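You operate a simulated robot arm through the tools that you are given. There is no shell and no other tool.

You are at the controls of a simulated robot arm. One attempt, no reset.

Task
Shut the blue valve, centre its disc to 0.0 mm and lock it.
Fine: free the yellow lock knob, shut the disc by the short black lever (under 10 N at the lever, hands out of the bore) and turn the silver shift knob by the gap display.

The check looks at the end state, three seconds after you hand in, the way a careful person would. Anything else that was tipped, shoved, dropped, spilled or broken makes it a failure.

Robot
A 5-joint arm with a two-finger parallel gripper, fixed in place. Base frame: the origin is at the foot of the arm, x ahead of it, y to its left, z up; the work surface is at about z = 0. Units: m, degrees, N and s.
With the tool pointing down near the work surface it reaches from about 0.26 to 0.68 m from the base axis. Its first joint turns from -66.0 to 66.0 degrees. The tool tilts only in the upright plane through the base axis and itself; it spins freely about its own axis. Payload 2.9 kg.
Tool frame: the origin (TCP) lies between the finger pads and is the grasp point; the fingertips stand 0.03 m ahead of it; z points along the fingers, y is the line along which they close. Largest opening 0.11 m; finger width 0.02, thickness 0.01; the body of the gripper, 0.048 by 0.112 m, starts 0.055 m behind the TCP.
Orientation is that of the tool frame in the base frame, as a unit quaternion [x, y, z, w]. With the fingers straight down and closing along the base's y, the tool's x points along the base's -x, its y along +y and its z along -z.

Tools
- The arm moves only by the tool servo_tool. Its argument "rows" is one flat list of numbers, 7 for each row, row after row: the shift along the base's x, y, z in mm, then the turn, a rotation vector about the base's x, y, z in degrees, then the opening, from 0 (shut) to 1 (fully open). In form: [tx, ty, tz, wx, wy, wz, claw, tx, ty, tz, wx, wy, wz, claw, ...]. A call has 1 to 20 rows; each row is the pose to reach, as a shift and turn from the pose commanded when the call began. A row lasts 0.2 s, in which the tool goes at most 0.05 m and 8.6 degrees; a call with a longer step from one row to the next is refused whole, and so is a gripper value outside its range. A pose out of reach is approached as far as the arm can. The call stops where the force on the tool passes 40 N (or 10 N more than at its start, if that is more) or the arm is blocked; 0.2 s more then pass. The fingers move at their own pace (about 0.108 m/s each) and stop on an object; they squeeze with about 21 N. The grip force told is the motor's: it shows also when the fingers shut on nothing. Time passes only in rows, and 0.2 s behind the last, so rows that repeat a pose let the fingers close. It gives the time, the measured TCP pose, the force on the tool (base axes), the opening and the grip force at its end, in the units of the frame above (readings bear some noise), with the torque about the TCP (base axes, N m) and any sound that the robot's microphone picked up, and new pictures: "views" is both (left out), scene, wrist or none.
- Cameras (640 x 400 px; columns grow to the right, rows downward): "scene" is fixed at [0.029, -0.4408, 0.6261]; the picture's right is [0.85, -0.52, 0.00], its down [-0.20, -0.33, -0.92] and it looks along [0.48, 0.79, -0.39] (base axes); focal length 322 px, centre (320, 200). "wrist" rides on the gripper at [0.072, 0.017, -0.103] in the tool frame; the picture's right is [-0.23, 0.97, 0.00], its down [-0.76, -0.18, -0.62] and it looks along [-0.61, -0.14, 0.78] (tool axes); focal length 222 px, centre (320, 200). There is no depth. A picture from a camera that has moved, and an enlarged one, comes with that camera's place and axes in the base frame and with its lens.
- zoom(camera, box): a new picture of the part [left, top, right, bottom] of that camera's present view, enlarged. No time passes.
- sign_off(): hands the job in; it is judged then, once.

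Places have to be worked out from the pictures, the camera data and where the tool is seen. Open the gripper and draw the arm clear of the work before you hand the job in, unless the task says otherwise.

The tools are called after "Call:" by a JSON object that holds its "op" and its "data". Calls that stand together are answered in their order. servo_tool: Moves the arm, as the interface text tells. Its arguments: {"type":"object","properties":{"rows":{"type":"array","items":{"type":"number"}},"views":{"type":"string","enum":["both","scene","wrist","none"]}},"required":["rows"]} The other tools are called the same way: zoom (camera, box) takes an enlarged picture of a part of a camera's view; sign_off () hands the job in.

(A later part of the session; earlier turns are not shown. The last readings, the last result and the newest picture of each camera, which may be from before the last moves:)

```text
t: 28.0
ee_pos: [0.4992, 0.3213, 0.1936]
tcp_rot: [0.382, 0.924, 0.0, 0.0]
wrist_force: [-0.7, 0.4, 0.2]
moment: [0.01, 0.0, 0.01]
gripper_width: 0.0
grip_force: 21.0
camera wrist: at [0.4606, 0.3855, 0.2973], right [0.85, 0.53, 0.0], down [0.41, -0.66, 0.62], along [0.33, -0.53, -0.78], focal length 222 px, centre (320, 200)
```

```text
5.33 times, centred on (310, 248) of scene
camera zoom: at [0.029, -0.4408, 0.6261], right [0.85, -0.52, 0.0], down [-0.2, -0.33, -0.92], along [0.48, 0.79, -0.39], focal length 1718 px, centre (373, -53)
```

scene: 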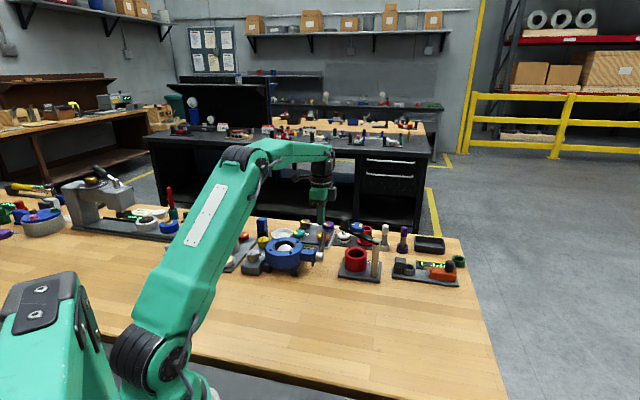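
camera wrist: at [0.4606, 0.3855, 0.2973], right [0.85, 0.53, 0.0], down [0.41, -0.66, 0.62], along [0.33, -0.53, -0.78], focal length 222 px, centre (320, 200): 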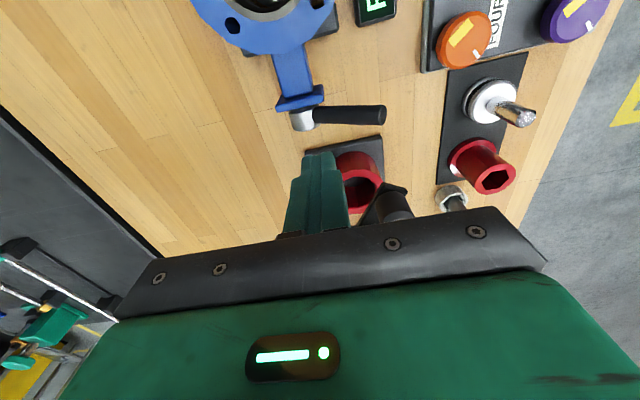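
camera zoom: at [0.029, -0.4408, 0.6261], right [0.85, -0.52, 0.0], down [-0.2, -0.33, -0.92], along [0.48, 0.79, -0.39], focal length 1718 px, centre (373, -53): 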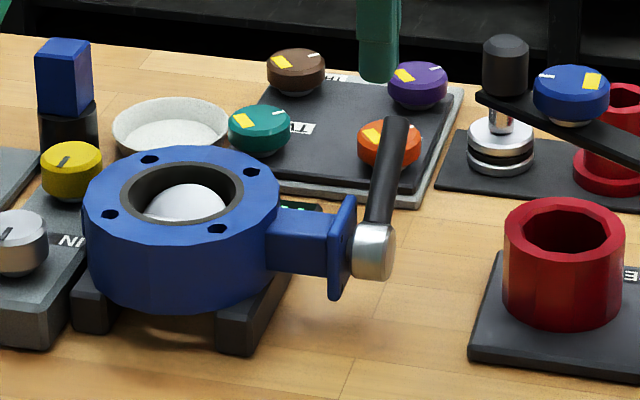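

The lever is at about 57° now (tip near (0.540, 0.361, 0.102)) and stays put. I'll come down behind it in the new orientation and continue the arc to 70°.

Call:
{"op": "servo_tool", "data": {"rows": [8, 8, 0, 0, 0, 0, 0, 15.7, 15.7, -15, 0, 0, 0, 0, 15.7, 15.7, -40, 0, 0, 0, 0, 15.7, 15.7, -51, 0, 0, 0, 0, 18.5, 18.5, -57, 0, 0, 0, 0, 21.6, 21.6, -62.7, 0, 0, 0, 0, 23.2, 23.2, -65.7, 0, 0, 0, 0, 24.5, 24.5, -68.2, 0, 0, 0, 0, 25.6, 25.6, -70.8, 0, 0, 0, 0], "views": "both"}}

```text
t: 30.0
ee_pos: [0.5255, 0.3494, 0.1223]
tcp_rot: [0.383, 0.924, 0.001, 0.0]
wrist_force: [0.2, -0.7, 0.9]
moment: [-0.01, 0.0, -0.01]
gripper_width: 0.0002
grip_force: 20.9
camera wrist: at [0.487, 0.4115, 0.2265], right [0.85, 0.53, 0.0], down [0.41, -0.66, 0.62], along [0.33, -0.53, -0.78], focal length 222 px, centre (320, 200)
```

scene: 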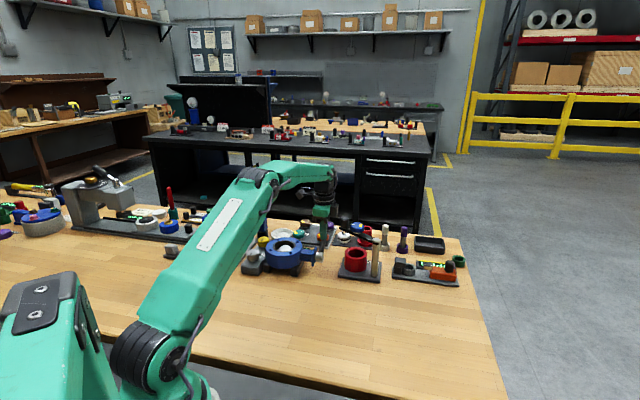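
wrist: 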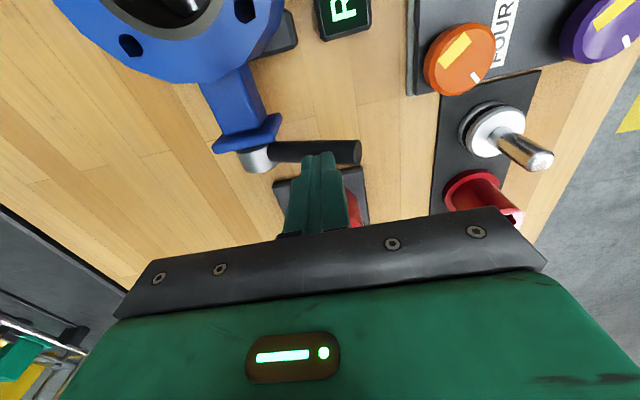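

Under 1 N again, with the lever near 68°. I'll continue to about 78° at the same gentle pace.

Call:
{"op": "servo_tool", "data": {"rows": [1.1, 1.1, -2.6, 0, 0, 0, 0, 2.2, 2.2, -5.4, 0, 0, 0, 0, 3.1, 3.1, -8.2, 0, 0, 0, 0, 3.9, 3.9, -11, 0, 0, 0, 0], "views": "wrist"}}

Call:
{"op": "zoom", "data": {"camera": "wrist", "box": [120, 0, 400, 200]}}

Call:
{"op": "zoom", "data": {"camera": "scene", "box": [250, 180, 370, 285]}}

```text
t: 31.0
ee_pos: [0.5284, 0.3523, 0.1115]
tcp_rot: [0.383, 0.924, 0.0, 0.0]
wrist_force: [-1.0, 0.9, 0.1]
moment: [0.0, 0.05, -0.02]
gripper_width: 0.0
grip_force: 21.3
camera wrist: at [0.4912, 0.4148, 0.2151], right [0.85, 0.53, 0.0], down [0.41, -0.66, 0.62], along [0.33, -0.53, -0.78], focal length 222 px, centre (320, 200)
```

wrist: 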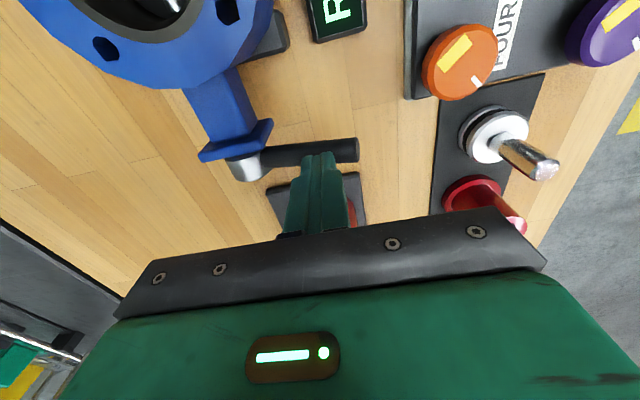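

```text
2.00 times, centred on (260, 100) of wrist
camera zoom: at [0.4912, 0.4148, 0.2151], right [0.85, 0.53, 0.0], down [0.41, -0.66, 0.62], along [0.33, -0.53, -0.78], focal length 444 px, centre (440, 400)
```

zoom: 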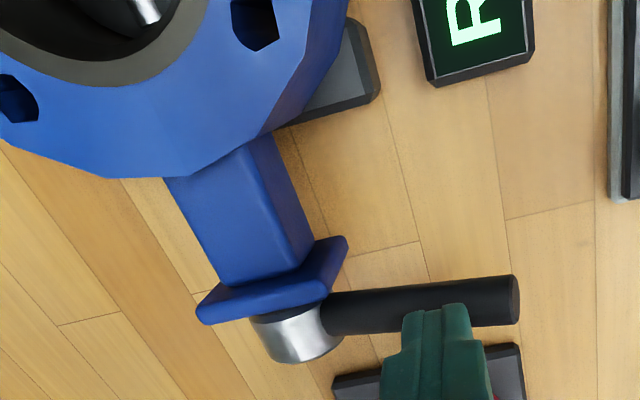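

```text
3.81 times, centred on (310, 232) of scene
camera zoom: at [0.029, -0.4408, 0.6261], right [0.85, -0.52, 0.0], down [-0.2, -0.33, -0.92], along [0.48, 0.79, -0.39], focal length 1227 px, centre (358, 76)
```

zoom: 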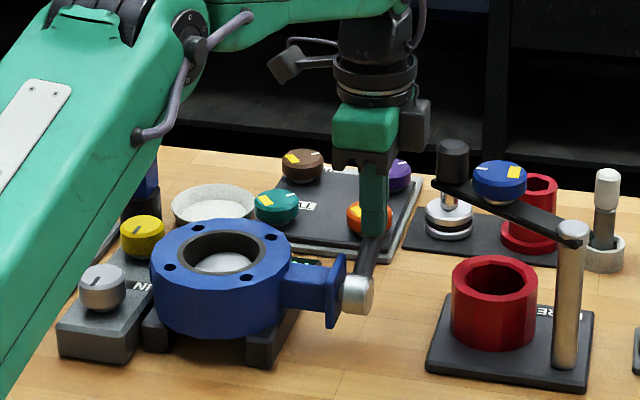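

Everything is still light, but a grey housing on the gripper appears close to the black cap in the scene view. I'll zoom in before going lower.

Call:
{"op": "zoom", "data": {"camera": "scene", "box": [295, 180, 375, 260]}}

Call:
{"op": "zoom", "data": {"camera": "wrist", "box": [280, 120, 560, 320]}}

```text
5.00 times, centred on (335, 220) of scene
camera zoom: at [0.029, -0.4408, 0.6261], right [0.85, -0.52, 0.0], down [-0.2, -0.33, -0.92], along [0.48, 0.79, -0.39], focal length 1610 px, centre (245, 100)
```

zoom: 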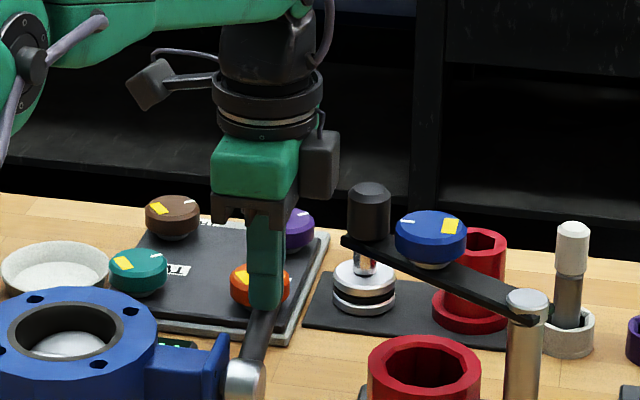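

```text
2.00 times, centred on (420, 220) of wrist
camera zoom: at [0.4912, 0.4148, 0.2151], right [0.85, 0.53, 0.0], down [0.41, -0.66, 0.62], along [0.33, -0.53, -0.78], focal length 444 px, centre (120, 160)
```

zoom: 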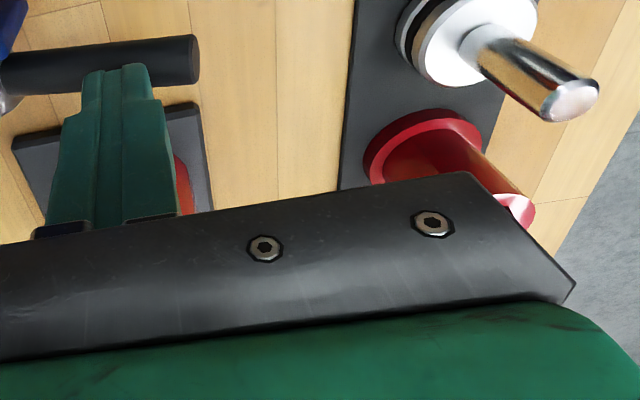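

The grey housing would pass only 5–10 mm from the cap, so I'll lift slightly and shift 7 mm toward the valve along the stem, with the finger still over the lever. Then I'll continue to about 80°.

Call:
{"op": "servo_tool", "data": {"rows": [0, 0, 4, 0, 0, 0, 0, -5, 5, 4, 0, 0, 0, 0, -5, 5, 1, 0, 0, 0, 0, -4.6, 5.4, -1.5, 0, 0, 0, 0, -4.2, 5.8, -2.9, 0, 0, 0, 0, -3.5, 6.5, -5.7, 0, 0, 0, 0], "views": "both"}}

Call:
{"op": "zoom", "data": {"camera": "wrist", "box": [120, 0, 400, 200]}}

Call:
{"op": "zoom", "data": {"camera": "scene", "box": [295, 180, 375, 260]}}

```text
t: 32.4
ee_pos: [0.5251, 0.3584, 0.1056]
tcp_rot: [0.383, 0.924, -0.001, 0.0]
wrist_force: [0.2, 0.4, 0.5]
moment: [0.01, 0.02, 0.0]
gripper_width: 0.0001
grip_force: 20.6
camera wrist: at [0.4866, 0.4211, 0.2095], right [0.85, 0.53, 0.0], down [0.41, -0.66, 0.62], along [0.33, -0.53, -0.78], focal length 222 px, centre (320, 200)
```

scene: 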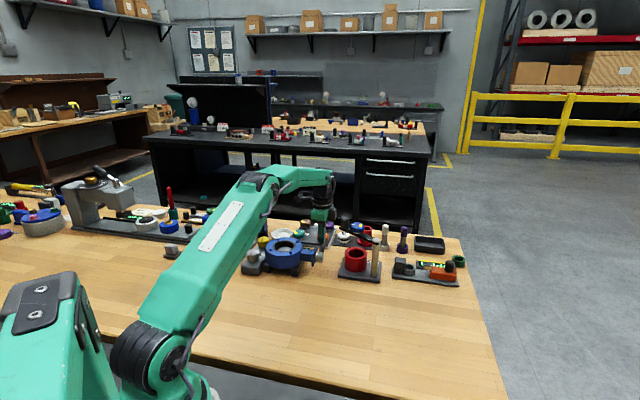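
wrist: 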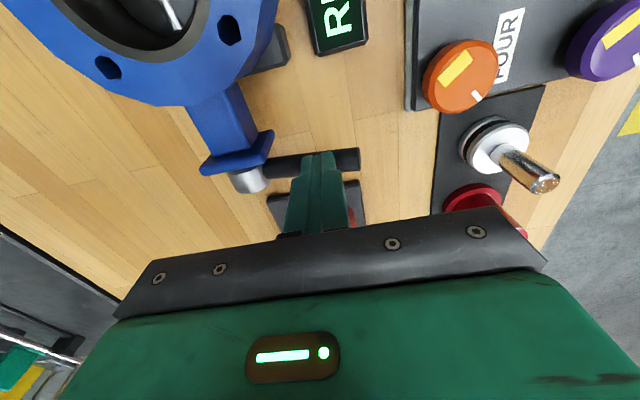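

```text
2.00 times, centred on (260, 100) of wrist
camera zoom: at [0.4866, 0.4211, 0.2095], right [0.85, 0.53, 0.0], down [0.41, -0.66, 0.62], along [0.33, -0.53, -0.78], focal length 444 px, centre (440, 400)
```

zoom: 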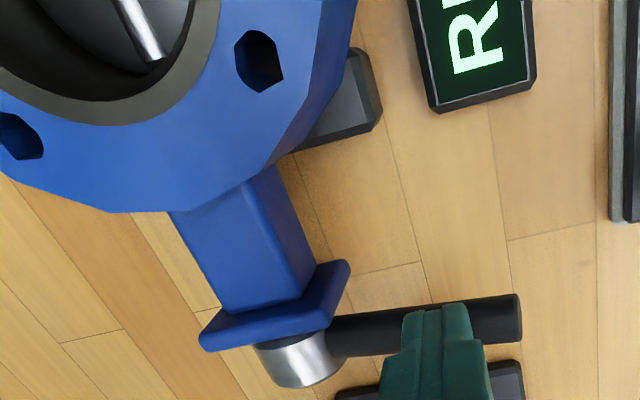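

```text
5.00 times, centred on (335, 220) of scene
camera zoom: at [0.029, -0.4408, 0.6261], right [0.85, -0.52, 0.0], down [-0.2, -0.33, -0.92], along [0.48, 0.79, -0.39], focal length 1610 px, centre (245, 100)
```

zoom: 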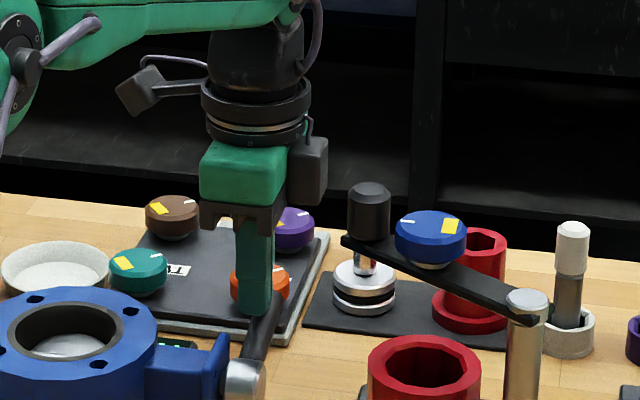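

Clearance is fine and the lever is near 80–82°. Now smaller steps, about 1° each, watching force and display.

Call:
{"op": "servo_tool", "data": {"rows": [0.2, 0.2, -0.7, 0, 0, 0, 0, 0.2, 0.2, -1.3, 0, 0, 0, 0, 0.4, 0.4, -1.9, 0, 0, 0, 0, 0.4, 0.4, -2.5, 0, 0, 0, 0], "views": "wrist"}}

Call:
{"op": "servo_tool", "data": {"rows": [0.1, 0.1, -0.6, 0, 0, 0, 0, 0.2, 0.2, -1.2, 0, 0, 0, 0], "views": "wrist"}}

```text
t: 33.4
ee_pos: [0.5253, 0.3593, 0.102]
tcp_rot: [0.382, 0.924, 0.0, 0.001]
wrist_force: [0.3, 0.8, 0.9]
moment: [0.03, -0.02, -0.04]
gripper_width: 0.0
grip_force: 21.1
camera wrist: at [0.4874, 0.4218, 0.2069], right [0.85, 0.53, 0.0], down [0.41, -0.66, 0.62], along [0.33, -0.53, -0.78], focal length 222 px, centre (320, 200)
```

wrist: 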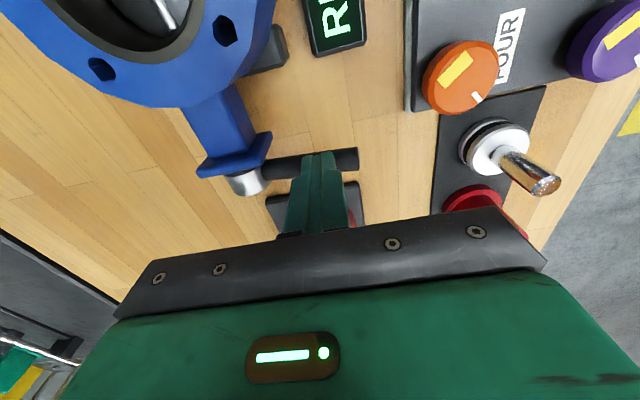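

```text
t: 34.0
ee_pos: [0.5258, 0.359, 0.104]
tcp_rot: [0.383, 0.924, 0.0, 0.0]
wrist_force: [0.0, 0.0, 0.1]
moment: [-0.04, 0.01, 0.01]
gripper_width: 0.0001
grip_force: 20.7
camera wrist: at [0.4877, 0.4223, 0.2058], right [0.85, 0.53, 0.0], down [0.41, -0.66, 0.62], along [0.33, -0.53, -0.78], focal length 222 px, centre (320, 200)
```

wrist: 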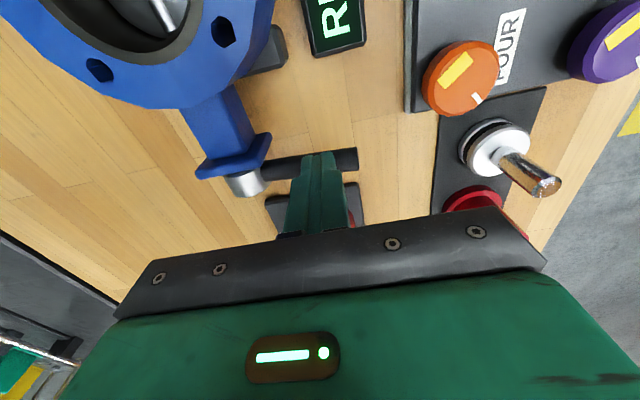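

Still no resistance at about 83°. I'll continue in small steps.

Call:
{"op": "servo_tool", "data": {"rows": [0.2, 0.2, -0.6, 0, 0, 0, 0, 0.2, 0.2, -1.2, 0, 0, 0, 0, 0.3, 0.3, -1.8, 0, 0, 0, 0], "views": "wrist"}}

Call:
{"op": "zoom", "data": {"camera": "wrist", "box": [120, 0, 400, 200]}}

```text
t: 34.8
ee_pos: [0.5267, 0.3597, 0.1002]
tcp_rot: [0.383, 0.924, 0.0, 0.001]
wrist_force: [0.2, -0.5, -0.1]
moment: [0.01, 0.02, -0.02]
gripper_width: 0.0
grip_force: 21.4
camera wrist: at [0.488, 0.4224, 0.2041], right [0.85, 0.53, 0.0], down [0.41, -0.66, 0.62], along [0.33, -0.53, -0.78], focal length 222 px, centre (320, 200)
```

wrist: 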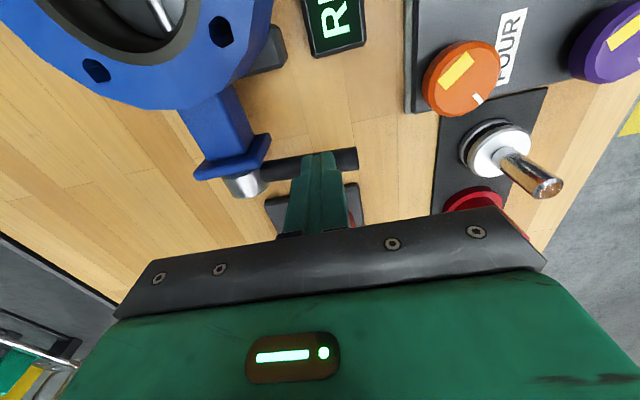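

```text
2.00 times, centred on (260, 100) of wrist
camera zoom: at [0.488, 0.4224, 0.2041], right [0.85, 0.53, 0.0], down [0.41, -0.66, 0.62], along [0.33, -0.53, -0.78], focal length 444 px, centre (440, 400)
```

zoom: 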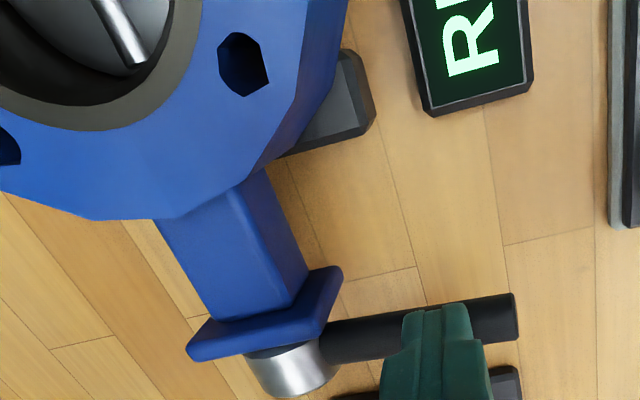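

The lever is near 86° with no resistance and READY is still displayed. I'm going in half-millimetre steps now.

Call:
{"op": "servo_tool", "data": {"rows": [0, 0, -0.5, 0, 0, 0, 0, 0.1, 0.1, -1, 0, 0, 0, 0], "views": "wrist"}}

Call:
{"op": "servo_tool", "data": {"rows": [0, 0, -0.5, 0, 0, 0, 0, 0.1, 0.1, -1, 0, 0, 0, 0], "views": "wrist"}}

```text
t: 35.4
ee_pos: [0.5264, 0.3598, 0.0988]
tcp_rot: [0.383, 0.924, 0.0, 0.0]
wrist_force: [-0.7, -0.5, 1.2]
moment: [0.05, -0.03, 0.01]
gripper_width: 0.0
grip_force: 20.5
camera wrist: at [0.4881, 0.4222, 0.2031], right [0.85, 0.53, 0.0], down [0.41, -0.66, 0.62], along [0.33, -0.53, -0.78], focal length 222 px, centre (320, 200)
```

wrist: 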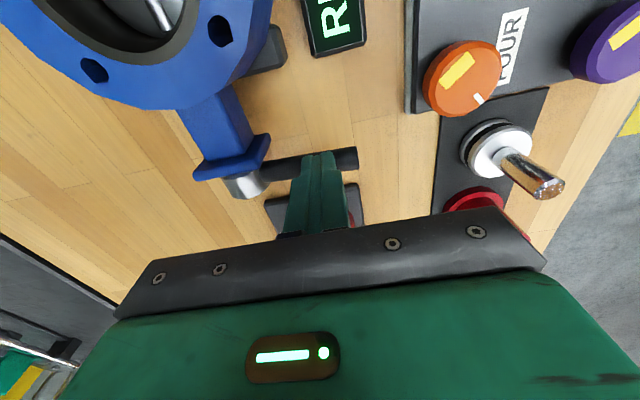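

```text
t: 36.0
ee_pos: [0.5267, 0.359, 0.0988]
tcp_rot: [0.382, 0.924, 0.0, 0.0]
wrist_force: [-0.9, -0.7, -0.6]
moment: [0.0, 0.0, 0.04]
gripper_width: 0.0
grip_force: 20.8
camera wrist: at [0.4885, 0.422, 0.2025], right [0.85, 0.53, 0.0], down [0.41, -0.66, 0.62], along [0.33, -0.53, -0.78], focal length 222 px, centre (320, 200)
```

wrist: 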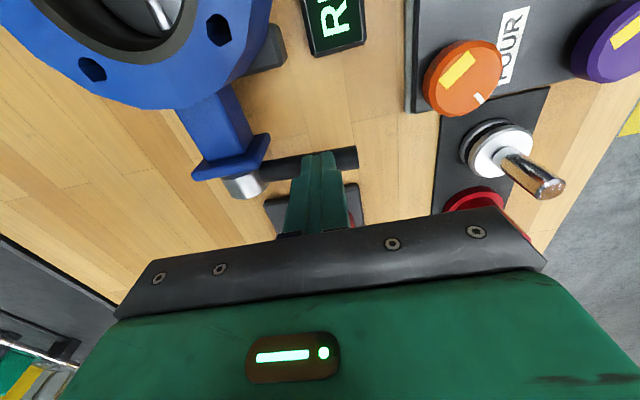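

Still force-free at z≈0.0986. Continuing in 0.4 mm steps, checking the force every two.

Call:
{"op": "servo_tool", "data": {"rows": [0, 0, -0.4, 0, 0, 0, 0, 0, 0, -0.8, 0, 0, 0, 0], "views": "none"}}

Call:
{"op": "servo_tool", "data": {"rows": [0, 0, -0.4, 0, 0, 0, 0, 0, 0, -0.8, 0, 0, 0, 0], "views": "wrist"}}

Call:
{"op": "zoom", "data": {"camera": "wrist", "box": [120, 0, 400, 200]}}

```text
t: 36.6
ee_pos: [0.5266, 0.3594, 0.0975]
tcp_rot: [0.383, 0.924, 0.0, 0.0]
wrist_force: [0.0, -0.1, 1.2]
moment: [0.02, -0.07, -0.01]
gripper_width: 0.0
grip_force: 20.7
```

```text
t: 37.2
ee_pos: [0.5271, 0.3593, 0.096]
tcp_rot: [0.383, 0.924, 0.0, -0.001]
wrist_force: [-0.1, 0.2, 0.0]
moment: [-0.01, 0.0, -0.04]
gripper_width: 0.0
grip_force: 20.3
camera wrist: at [0.4883, 0.4224, 0.2005], right [0.85, 0.53, 0.0], down [0.41, -0.66, 0.62], along [0.33, -0.53, -0.78], focal length 222 px, centre (320, 200)
```

wrist: 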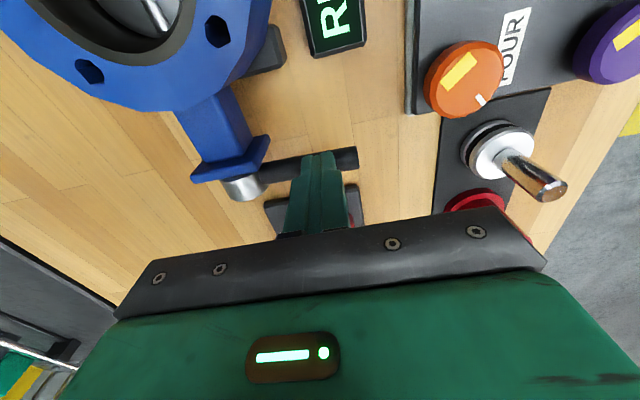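

```text
2.00 times, centred on (260, 100) of wrist
camera zoom: at [0.4883, 0.4224, 0.2005], right [0.85, 0.53, 0.0], down [0.41, -0.66, 0.62], along [0.33, -0.53, -0.78], focal length 444 px, centre (440, 400)
```

zoom: 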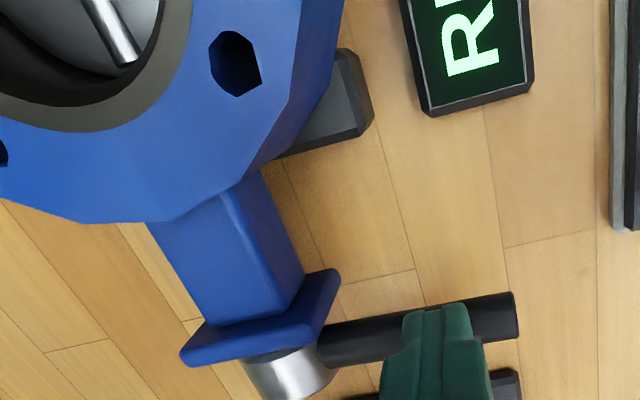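

The lever keeps following with about 1 N or less. I'll carry on to the stop.

Call:
{"op": "servo_tool", "data": {"rows": [0, 0, -0.4, 0, 0, 0, 0, 0, 0, -0.8, 0, 0, 0, 0], "views": "none"}}

Call:
{"op": "servo_tool", "data": {"rows": [0, 0, -0.4, 0, 0, 0, 0, 0, 0, -0.8, 0, 0, 0, 0], "views": "none"}}

Call:
{"op": "zoom", "data": {"camera": "wrist", "box": [120, 0, 400, 200]}}

Call:
{"op": "zoom", "data": {"camera": "scene", "box": [255, 205, 355, 275]}}

```text
t: 37.8
ee_pos: [0.5269, 0.3593, 0.0966]
tcp_rot: [0.383, 0.924, 0.001, 0.0]
wrist_force: [1.3, 0.3, 0.3]
moment: [0.03, -0.04, 0.0]
gripper_width: 0.0
grip_force: 21.0
```

```text
t: 38.4
ee_pos: [0.5268, 0.359, 0.0962]
tcp_rot: [0.383, 0.924, 0.0, 0.0]
wrist_force: [0.3, 1.2, 1.5]
moment: [-0.01, -0.01, -0.02]
gripper_width: 0.0
grip_force: 20.6
```

```text
2.00 times, centred on (260, 100) of wrist
camera zoom: at [0.4882, 0.4224, 0.1991], right [0.85, 0.53, 0.0], down [0.41, -0.66, 0.62], along [0.33, -0.53, -0.78], focal length 444 px, centre (440, 400)
```

zoom: 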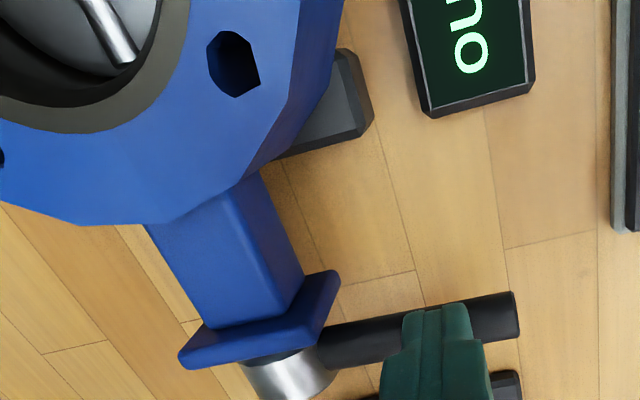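

```text
5.71 times, centred on (305, 240) of scene
camera zoom: at [0.029, -0.4408, 0.6261], right [0.85, -0.52, 0.0], down [-0.2, -0.33, -0.92], along [0.48, 0.79, -0.39], focal length 1840 px, centre (406, -29)
```

zoom: 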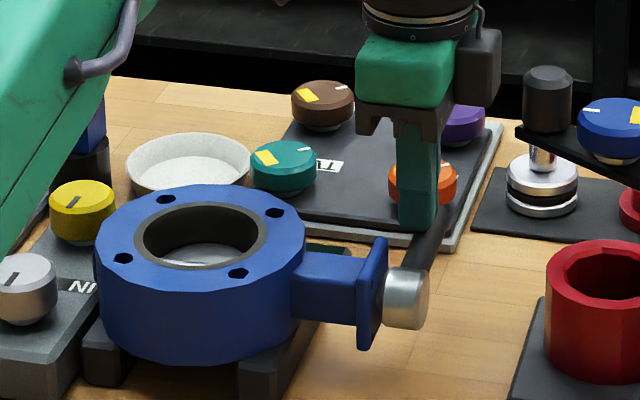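

The display has changed: it now starts with "OU…" (an OUT gap reading), so the valve is registering as shut or nearly shut. I'll press on in 0.3 mm steps until the stop is just felt, well under 10 N.

Call:
{"op": "servo_tool", "data": {"rows": [0, 0, -0.3, 0, 0, 0, 0, 0, 0, -0.3, 0, 0, 0, 0], "views": "none"}}

Call:
{"op": "servo_tool", "data": {"rows": [0, 0, -0.3, 0, 0, 0, 0, 0, 0, -0.3, 0, 0, 0, 0], "views": "none"}}

```text
t: 39.0
ee_pos: [0.5256, 0.3598, 0.0952]
tcp_rot: [0.383, 0.924, -0.001, 0.0]
wrist_force: [0.0, -0.2, 1.2]
moment: [0.0, -0.02, -0.02]
gripper_width: 0.0
grip_force: 20.7
```

```text
t: 39.6
ee_pos: [0.527, 0.3602, 0.095]
tcp_rot: [0.383, 0.924, 0.001, 0.0]
wrist_force: [-0.9, 1.0, 0.2]
moment: [0.05, 0.02, -0.03]
gripper_width: 0.0002
grip_force: 20.8
```

Still about 1 N. I'll continue with 0.3 mm steps.

Call:
{"op": "servo_tool", "data": {"rows": [0, 0, -0.3, 0, 0, 0, 0, 0, 0, -0.3, 0, 0, 0, 0], "views": "none"}}

Call:
{"op": "servo_tool", "data": {"rows": [0, 0, -0.3, 0, 0, 0, 0, 0, 0, -0.3, 0, 0, 0, 0], "views": "wrist"}}

Call:
{"op": "zoom", "data": {"camera": "wrist", "box": [120, 0, 400, 200]}}

```text
t: 40.2
ee_pos: [0.526, 0.3605, 0.0938]
tcp_rot: [0.383, 0.924, 0.0, 0.001]
wrist_force: [0.6, 0.0, -0.5]
moment: [-0.01, -0.01, -0.01]
gripper_width: 0.0003
grip_force: 21.1
```

```text
t: 40.8
ee_pos: [0.526, 0.3583, 0.0935]
tcp_rot: [0.383, 0.924, 0.0, 0.001]
wrist_force: [0.4, 0.2, 0.6]
moment: [0.0, -0.04, -0.02]
gripper_width: 0.0001
grip_force: 21.0
camera wrist: at [0.4877, 0.4222, 0.1975], right [0.85, 0.53, 0.0], down [0.41, -0.66, 0.62], along [0.33, -0.53, -0.78], focal length 222 px, centre (320, 200)
```

wrist: 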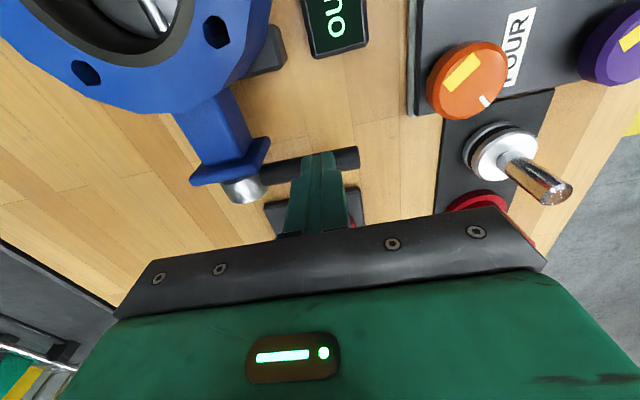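

```text
2.00 times, centred on (260, 100) of wrist
camera zoom: at [0.4877, 0.4222, 0.1975], right [0.85, 0.53, 0.0], down [0.41, -0.66, 0.62], along [0.33, -0.53, -0.78], focal length 444 px, centre (440, 400)
```

zoom: 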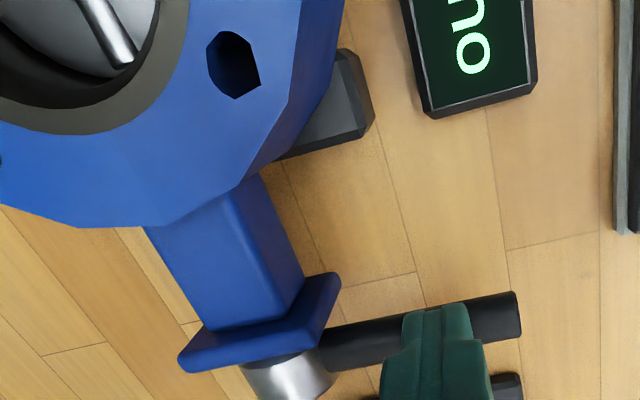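

The finger bottom is now at z≈0.064, about where a horizontal lever's top should be. I'll lift off and look, to judge the actual lever and disc angle and read the whole display.

Call:
{"op": "servo_tool", "data": {"rows": [0, 0, 10, 0, 0, 0, 0, -10, -5, 40, 0, 0, 0, 0, -30, -20, 80, 0, 0, 0, 0, -55, -30, 110, 0, 0, 0, 0, -55, -30, 110, 0, 0, 0, 0], "views": "both"}}

Call:
{"op": "zoom", "data": {"camera": "scene", "box": [255, 205, 355, 275]}}

Call:
{"op": "zoom", "data": {"camera": "wrist", "box": [180, 0, 440, 160]}}

```text
t: 42.0
ee_pos: [0.4709, 0.3292, 0.2025]
tcp_rot: [0.382, 0.924, 0.0, 0.0]
wrist_force: [0.1, 0.1, 0.7]
moment: [0.0, 0.01, -0.03]
gripper_width: 0.0
grip_force: 20.8
camera wrist: at [0.4322, 0.3926, 0.3064], right [0.85, 0.53, 0.0], down [0.41, -0.66, 0.62], along [0.33, -0.53, -0.78], focal length 222 px, centre (320, 200)
```

scene: 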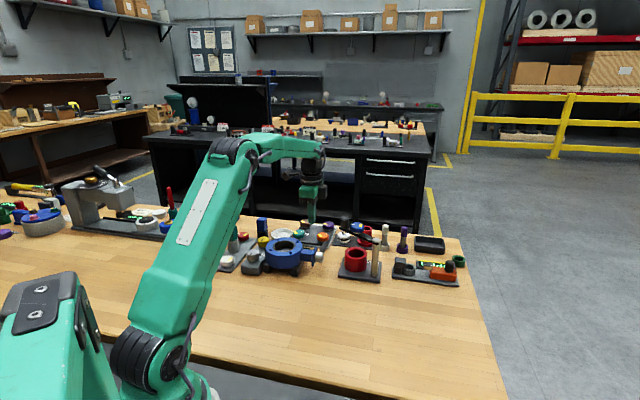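
wrist: 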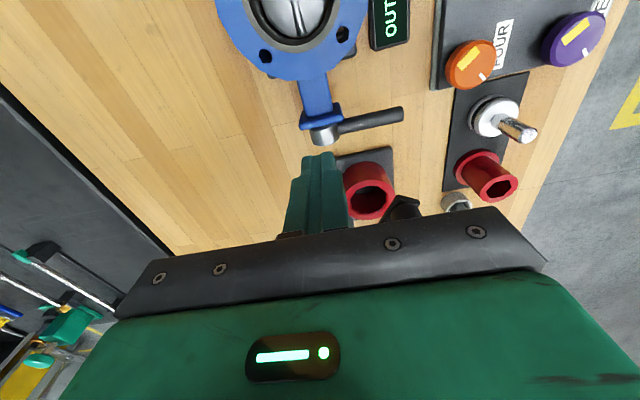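

```text
5.71 times, centred on (305, 240) of scene
camera zoom: at [0.029, -0.4409, 0.6261], right [0.85, -0.52, 0.0], down [-0.2, -0.33, -0.92], along [0.48, 0.79, -0.39], focal length 1840 px, centre (406, -29)
```

zoom: 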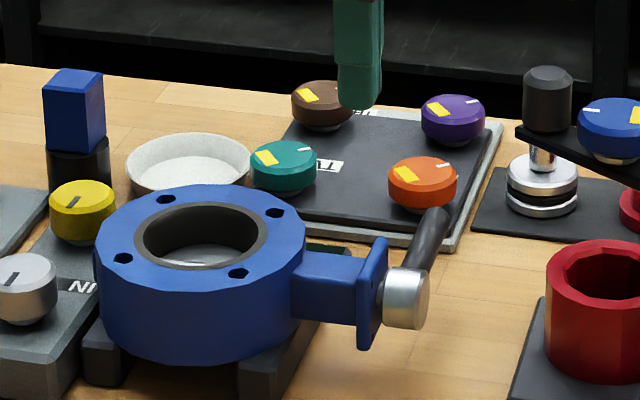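

```text
2.46 times, centred on (310, 80) of wrist
camera zoom: at [0.4322, 0.3926, 0.3064], right [0.85, 0.53, 0.0], down [0.41, -0.66, 0.62], along [0.33, -0.53, -0.78], focal length 547 px, centre (345, 495)
```

zoom: 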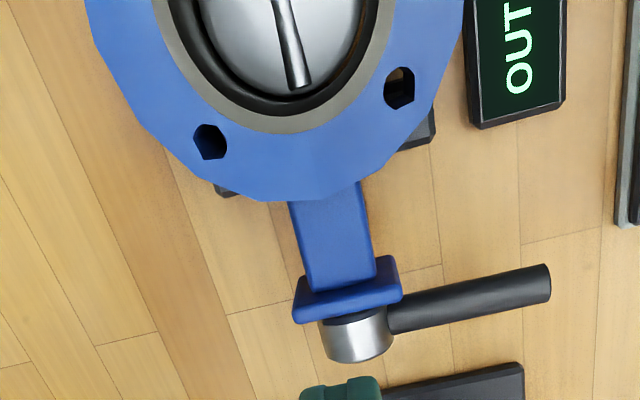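

The disc now shows nearly full face and the display reads "OUT …". I'll move up and over to read the whole display and look straight into the bore.

Call:
{"op": "servo_tool", "data": {"rows": [-15, -15, 30, 0, 0, 0, 0, -30, -30, 60, 0, 0, 0, 0, -30, -60, 80, 0, 0, 0, 0, -30, -60, 80, 0, 0, 0, 0], "views": "wrist"}}

Call:
{"op": "zoom", "data": {"camera": "wrist", "box": [180, 0, 480, 180]}}

```text
t: 43.0
ee_pos: [0.44, 0.2704, 0.2829]
tcp_rot: [0.383, 0.924, 0.0, 0.0]
wrist_force: [0.7, 0.5, 0.1]
moment: [0.0, -0.02, -0.02]
gripper_width: 0.0002
grip_force: 21.0
camera wrist: at [0.402, 0.3341, 0.3861], right [0.85, 0.53, 0.0], down [0.41, -0.66, 0.62], along [0.33, -0.53, -0.78], focal length 222 px, centre (320, 200)
```

wrist: 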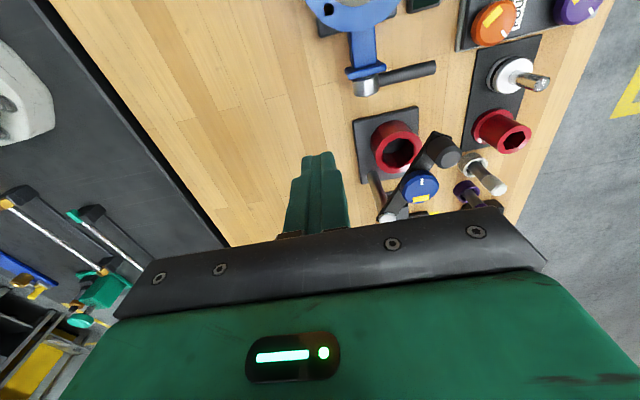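

```text
2.13 times, centred on (330, 90) of wrist
camera zoom: at [0.402, 0.3341, 0.3861], right [0.85, 0.53, 0.0], down [0.41, -0.66, 0.62], along [0.33, -0.53, -0.78], focal length 474 px, centre (299, 435)
```

zoom: 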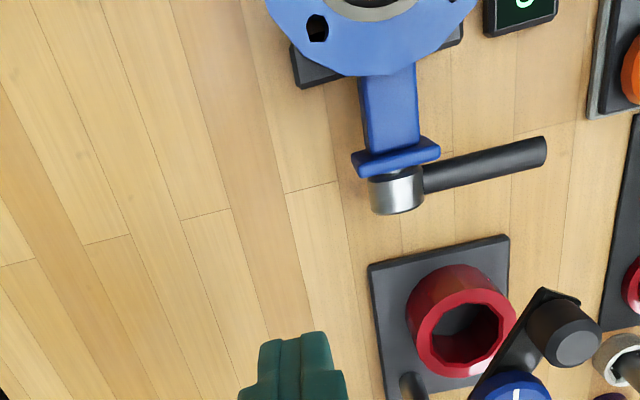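

I moved the wrong way in y for that view. I'll go back over the valve so the display and bore come into the frame.

Call:
{"op": "servo_tool", "data": {"rows": [-5, 35, 5, 0, 0, 0, 0, -10, 70, 10, 0, 0, 0, 0, -15, 105, 15, 0, 0, 0, 0, -15, 130, 15, 0, 0, 0, 0, -15, 130, 15, 0, 0, 0, 0], "views": "wrist"}}

Call:
{"op": "zoom", "data": {"camera": "wrist", "box": [200, 20, 480, 200]}}

```text
t: 44.2
ee_pos: [0.4259, 0.4005, 0.2991]
tcp_rot: [0.383, 0.924, 0.0, 0.0]
wrist_force: [-0.5, 0.0, -0.6]
moment: [0.0, -0.03, 0.0]
gripper_width: 0.0
grip_force: 20.9
camera wrist: at [0.3863, 0.4651, 0.4023], right [0.85, 0.53, 0.0], down [0.41, -0.66, 0.62], along [0.33, -0.53, -0.78], focal length 222 px, centre (320, 200)
```

wrist: 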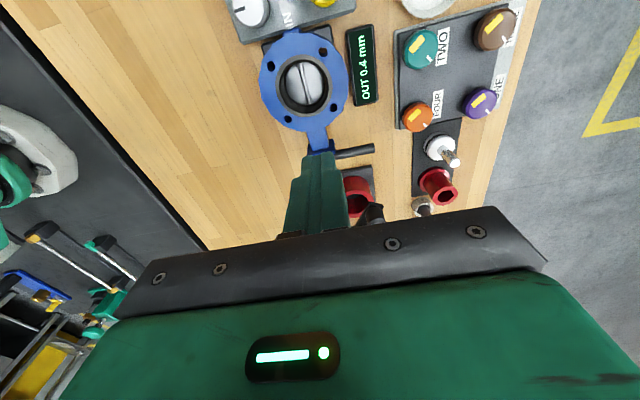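

```text
2.22 times, centred on (340, 110) of wrist
camera zoom: at [0.3863, 0.4651, 0.4023], right [0.85, 0.53, 0.0], down [0.41, -0.66, 0.62], along [0.33, -0.53, -0.78], focal length 494 px, centre (276, 400)
```

zoom: 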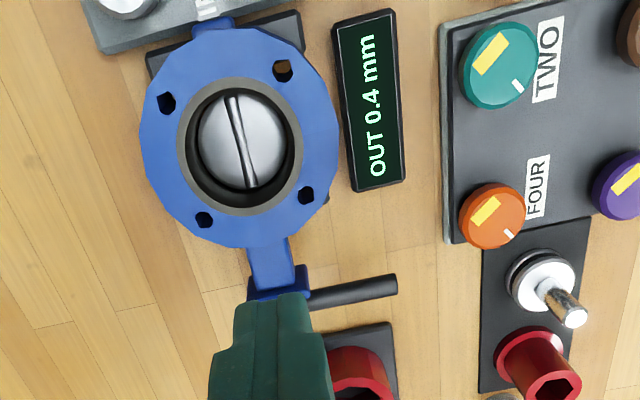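

The display reads "OUT 0.4 mm", so the disc needs to go IN by 0.4 mm. First I'll zoom on the bore to see how fully the disc is closed.

Call:
{"op": "zoom", "data": {"camera": "wrist", "box": [255, 45, 355, 145]}}

Call:
{"op": "zoom", "data": {"camera": "scene", "box": [255, 215, 345, 275]}}

```text
4.00 times, centred on (305, 95) of wrist
camera zoom: at [0.3863, 0.4651, 0.4023], right [0.85, 0.53, 0.0], down [0.41, -0.66, 0.62], along [0.33, -0.53, -0.78], focal length 888 px, centre (380, 620)
```

zoom: 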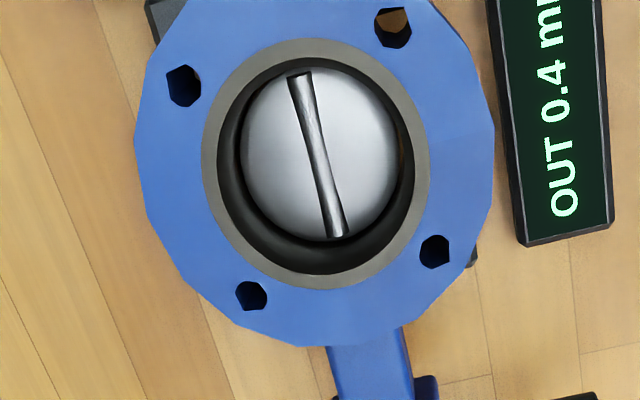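

```text
6.67 times, centred on (300, 245) of scene
camera zoom: at [0.029, -0.4408, 0.6261], right [0.85, -0.52, 0.0], down [-0.2, -0.33, -0.92], along [0.48, 0.79, -0.39], focal length 2147 px, centre (453, -100)
```

zoom: 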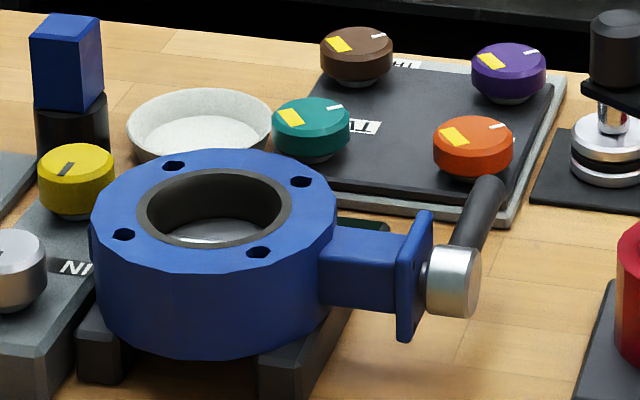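

The lever tip triangulates to z≈0.057 against a hub height of about 0.0567, so the lever is within about 2° of horizontal. I'll return to the same push pose and press down gently until the shut stop is just felt, to be sure it's fully closed.

Call:
{"op": "servo_tool", "data": {"rows": [35, -15, -40, 0, 0, 0, 0, 70, -28, -80, 0, 0, 0, 0, 100, -40, -115, 0, 0, 0, 0, 100, -40, -155, 0, 0, 0, 0, 100, -40, -185, 0, 0, 0, 0, 100, -40, -198, 0, 0, 0, 0, 100, -40, -203, 0, 0, 0, 0, 100, -40, -204.5, 0, 0, 0, 0], "views": "wrist"}}

Call:
{"op": "servo_tool", "data": {"rows": [0, 0, -0.4, 0, 0, 0, 0, 0, 0, -0.8, 0, 0, 0, 0], "views": "none"}}

```text
refused: row 1 steps farther than a row can; nothing moved
```

```text
t: 44.8
ee_pos: [0.4261, 0.4, 0.2984]
tcp_rot: [0.383, 0.924, 0.0, 0.0]
wrist_force: [0.1, -0.3, 0.2]
moment: [-0.02, -0.01, -0.03]
gripper_width: 0.0002
grip_force: 21.3
```

The first row was too long and refused, while the second call lowered the tool 0.8 mm in free air, harmlessly. I'll redo it with shorter steps.

Call:
{"op": "servo_tool", "data": {"rows": [30, -12, -30, 0, 0, 0, 0, 60, -24, -60, 0, 0, 0, 0, 90, -36, -90, 0, 0, 0, 0, 100, -40, -120, 0, 0, 0, 0, 100, -40, -155, 0, 0, 0, 0, 100, -40, -185, 0, 0, 0, 0, 100, -40, -197, 0, 0, 0, 0, 100, -40, -202, 0, 0, 0, 0, 100, -40, -203.7, 0, 0, 0, 0], "views": "wrist"}}

```text
t: 46.8
ee_pos: [0.5257, 0.3583, 0.0943]
tcp_rot: [0.383, 0.924, 0.0, 0.0]
wrist_force: [-0.9, -0.3, 1.0]
moment: [0.02, -0.04, -0.03]
gripper_width: 0.0
grip_force: 20.9
camera wrist: at [0.4878, 0.422, 0.1987], right [0.85, 0.53, 0.0], down [0.41, -0.66, 0.62], along [0.33, -0.53, -0.78], focal length 222 px, centre (320, 200)
```

wrist: 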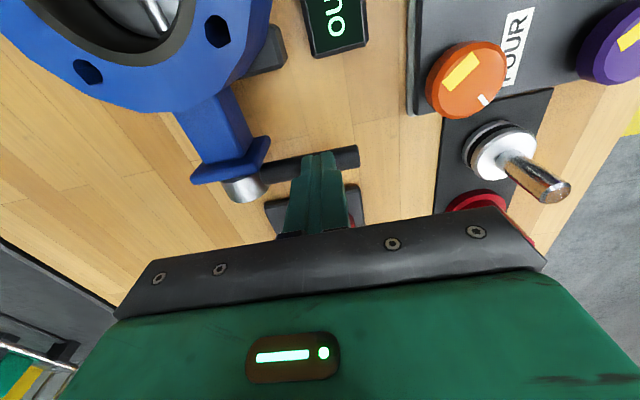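

I'm back at the contact pose with the display still on "OU…". I'll press on in 0.3 mm steps, reading the force each time.

Call:
{"op": "servo_tool", "data": {"rows": [0, 0, -0.3, 0, 0, 0, 0, 0, 0, -0.6, 0, 0, 0, 0], "views": "none"}}

Call:
{"op": "servo_tool", "data": {"rows": [0, 0, -0.3, 0, 0, 0, 0, 0, 0, -0.5, 0, 0, 0, 0], "views": "none"}}

```text
t: 47.4
ee_pos: [0.5262, 0.3592, 0.0935]
tcp_rot: [0.383, 0.924, 0.0, 0.0]
wrist_force: [0.5, 0.4, -0.9]
moment: [0.02, 0.02, -0.01]
gripper_width: 0.0001
grip_force: 20.9
```

```text
t: 48.0
ee_pos: [0.5263, 0.3599, 0.093]
tcp_rot: [0.383, 0.924, 0.001, 0.0]
wrist_force: [0.0, -0.3, 0.8]
moment: [-0.06, -0.01, -0.01]
gripper_width: 0.0002
grip_force: 20.9
```

Now 0.6 mm beyond the previous depth and still about 1 N. Continuing.

Call:
{"op": "servo_tool", "data": {"rows": [0, 0, -0.2, 0, 0, 0, 0, 0, 0, -0.4, 0, 0, 0, 0], "views": "none"}}

Call:
{"op": "servo_tool", "data": {"rows": [0, 0, -0.2, 0, 0, 0, 0, 0, 0, -0.4, 0, 0, 0, 0], "views": "wrist"}}

Call:
{"op": "zoom", "data": {"camera": "wrist", "box": [120, 0, 400, 200]}}

```text
t: 48.6
ee_pos: [0.5262, 0.3595, 0.0926]
tcp_rot: [0.383, 0.924, 0.0, 0.0]
wrist_force: [0.3, -0.9, 1.2]
moment: [0.03, -0.01, 0.01]
gripper_width: 0.0001
grip_force: 21.2
```

```text
t: 49.2
ee_pos: [0.5261, 0.36, 0.0929]
tcp_rot: [0.383, 0.924, 0.0, 0.0]
wrist_force: [-2.5, 0.0, 3.4]
moment: [0.01, 0.03, 0.0]
gripper_width: 0.0
grip_force: 20.7
camera wrist: at [0.4876, 0.4227, 0.1964], right [0.85, 0.53, 0.0], down [0.41, -0.66, 0.62], along [0.33, -0.53, -0.78], focal length 222 px, centre (320, 200)
```

wrist: 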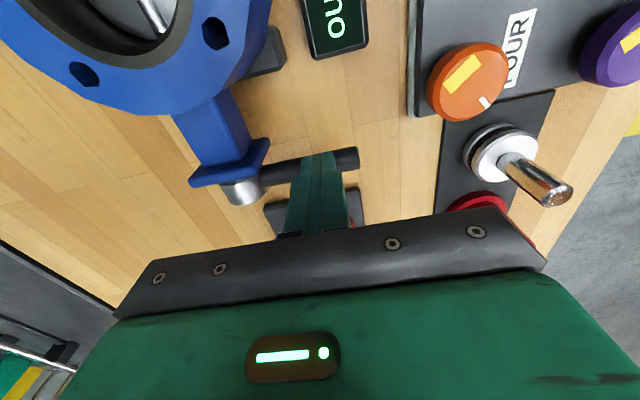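

```text
2.00 times, centred on (260, 100) of wrist
camera zoom: at [0.4876, 0.4227, 0.1964], right [0.85, 0.53, 0.0], down [0.41, -0.66, 0.62], along [0.33, -0.53, -0.78], focal length 444 px, centre (440, 400)
```

zoom: 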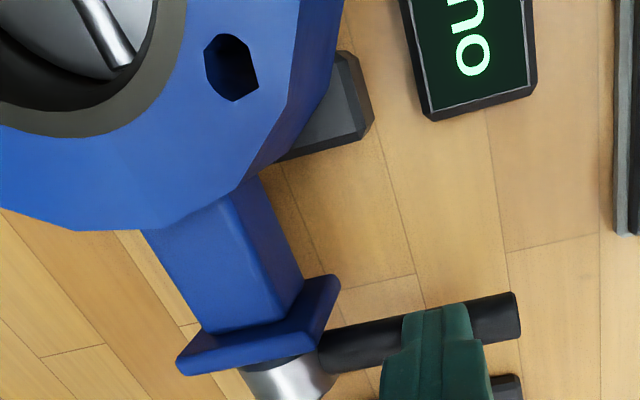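

Force has risen to about 4 N, which looks like the stop. One more 0.15 mm step will confirm it, staying well below 10 N.

Call:
{"op": "servo_tool", "data": {"rows": [0, 0, -0.15, 0, 0, 0, 0], "views": "none"}}

```text
t: 49.6
ee_pos: [0.5262, 0.3606, 0.0926]
tcp_rot: [0.383, 0.924, 0.0, 0.001]
wrist_force: [-2.6, -0.3, 5.0]
moment: [-0.05, 0.13, -0.03]
gripper_width: 0.0
grip_force: 21.4
```

About 5 N now, so the lever is against its shut stop. I'll lift away and travel over to a hover above the silver shift knob.

Call:
{"op": "servo_tool", "data": {"rows": [0, 0, 15, 0, 0, 0, 0, 0, 0, 50, 0, 0, 0, 0, -10, 5, 90, 0, 0, 0, 0, -45, 20, 115, 0, 0, 0, 0, -85, 35, 115, 0, 0, 0, 0.2, -125, 48, 115, 0, 0, 0, 0.4, -165, 60, 115, 0, 0, 0, 0.45, -205, 73, 115, 0, 0, 0, 0.45, -216, 76, 115, 0, 0, 0, 0.45, -216, 76, 115, 0, 0, 0, 0.45], "views": "both"}}

Call:
{"op": "zoom", "data": {"camera": "wrist", "box": [240, 60, 480, 210]}}

Call:
{"op": "zoom", "data": {"camera": "scene", "box": [235, 205, 345, 285]}}

```text
t: 51.8
ee_pos: [0.309, 0.435, 0.2083]
tcp_rot: [0.382, 0.924, 0.0, 0.0]
wrist_force: [0.1, 0.0, -1.5]
moment: [-0.03, 0.0, 0.02]
gripper_width: 0.0495
grip_force: 0.0
camera wrist: at [0.2712, 0.4986, 0.3118], right [0.85, 0.53, 0.0], down [0.41, -0.66, 0.62], along [0.33, -0.53, -0.78], focal length 222 px, centre (320, 200)
```

scene: 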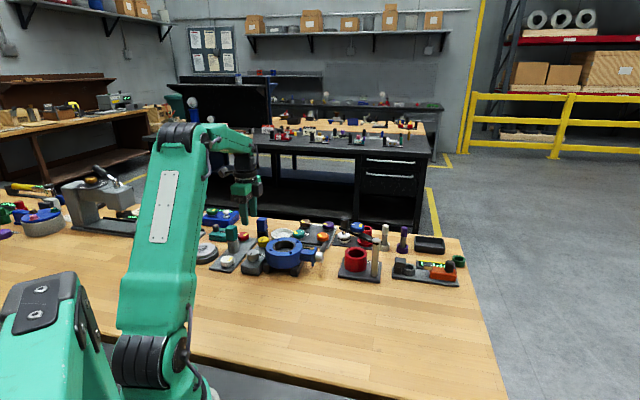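
wrist: 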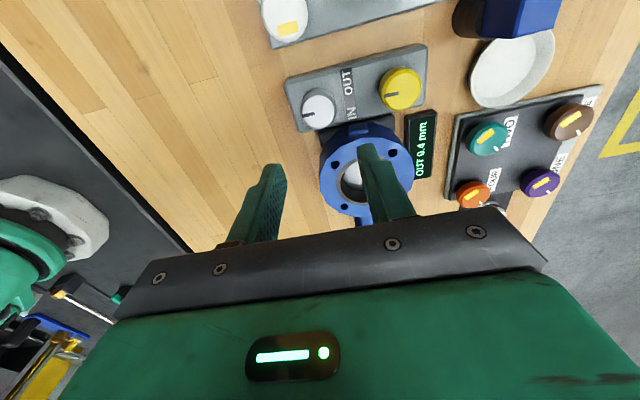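

```text
2.67 times, centred on (360, 135) of wrist
camera zoom: at [0.2712, 0.4986, 0.3118], right [0.85, 0.53, 0.0], down [0.41, -0.66, 0.62], along [0.33, -0.53, -0.78], focal length 592 px, centre (213, 373)
```

zoom: 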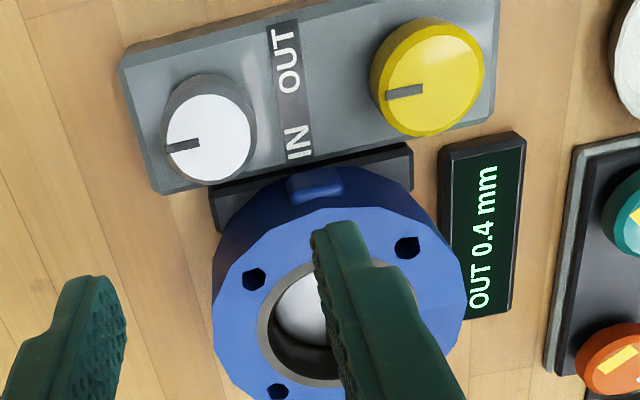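

```text
5.00 times, centred on (290, 245) of scene
camera zoom: at [0.029, -0.4408, 0.6261], right [0.85, -0.52, 0.0], down [-0.2, -0.33, -0.92], along [0.48, 0.79, -0.39], focal length 1610 px, centre (470, -25)
```

zoom: 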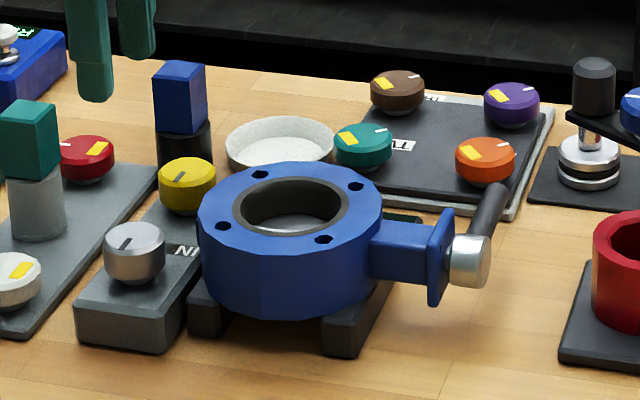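

The display holds at OUT 0.4 mm and the disc looks flat in the bore. Correcting with the yellow knob's gripped position, the silver knob is near (0.309, 0.4325). I'll descend to just above it and re-check the centring.

Call:
{"op": "servo_tool", "data": {"rows": [-0.9, -2.7, -40, 0, 0, 0, 0.45, -0.9, -2.7, -80, 0, 0, 0, 0.45, -0.9, -2.7, -105, 0, 0, 0, 0.45, -0.9, -2.7, -105, 0, 0, 0, 0.45], "views": "wrist"}}

Call:
{"op": "zoom", "data": {"camera": "wrist", "box": [220, 90, 420, 215]}}

```text
t: 52.8
ee_pos: [0.3094, 0.4316, 0.1014]
tcp_rot: [0.383, 0.924, 0.0, 0.0]
wrist_force: [0.4, 1.2, -1.1]
moment: [-0.04, 0.03, -0.03]
gripper_width: 0.0494
grip_force: 0.0
camera wrist: at [0.2716, 0.4959, 0.2057], right [0.85, 0.53, 0.0], down [0.41, -0.66, 0.62], along [0.33, -0.53, -0.78], focal length 222 px, centre (320, 200)
```

wrist: 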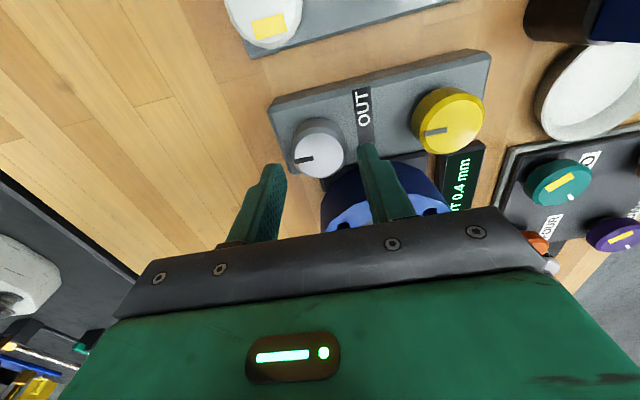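

```text
3.20 times, centred on (320, 152) of wrist
camera zoom: at [0.2716, 0.4959, 0.2057], right [0.85, 0.53, 0.0], down [0.41, -0.66, 0.62], along [0.33, -0.53, -0.78], focal length 711 px, centre (320, 352)
```

zoom: 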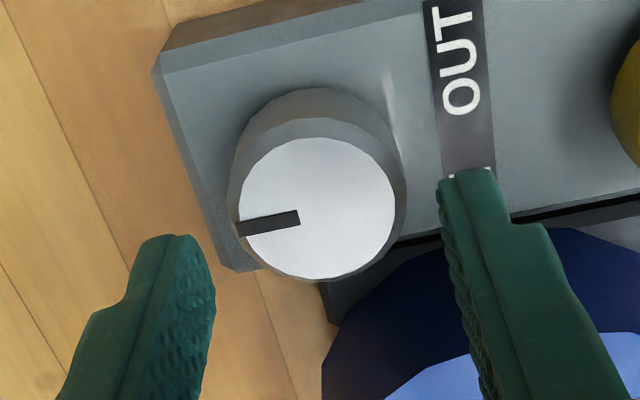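

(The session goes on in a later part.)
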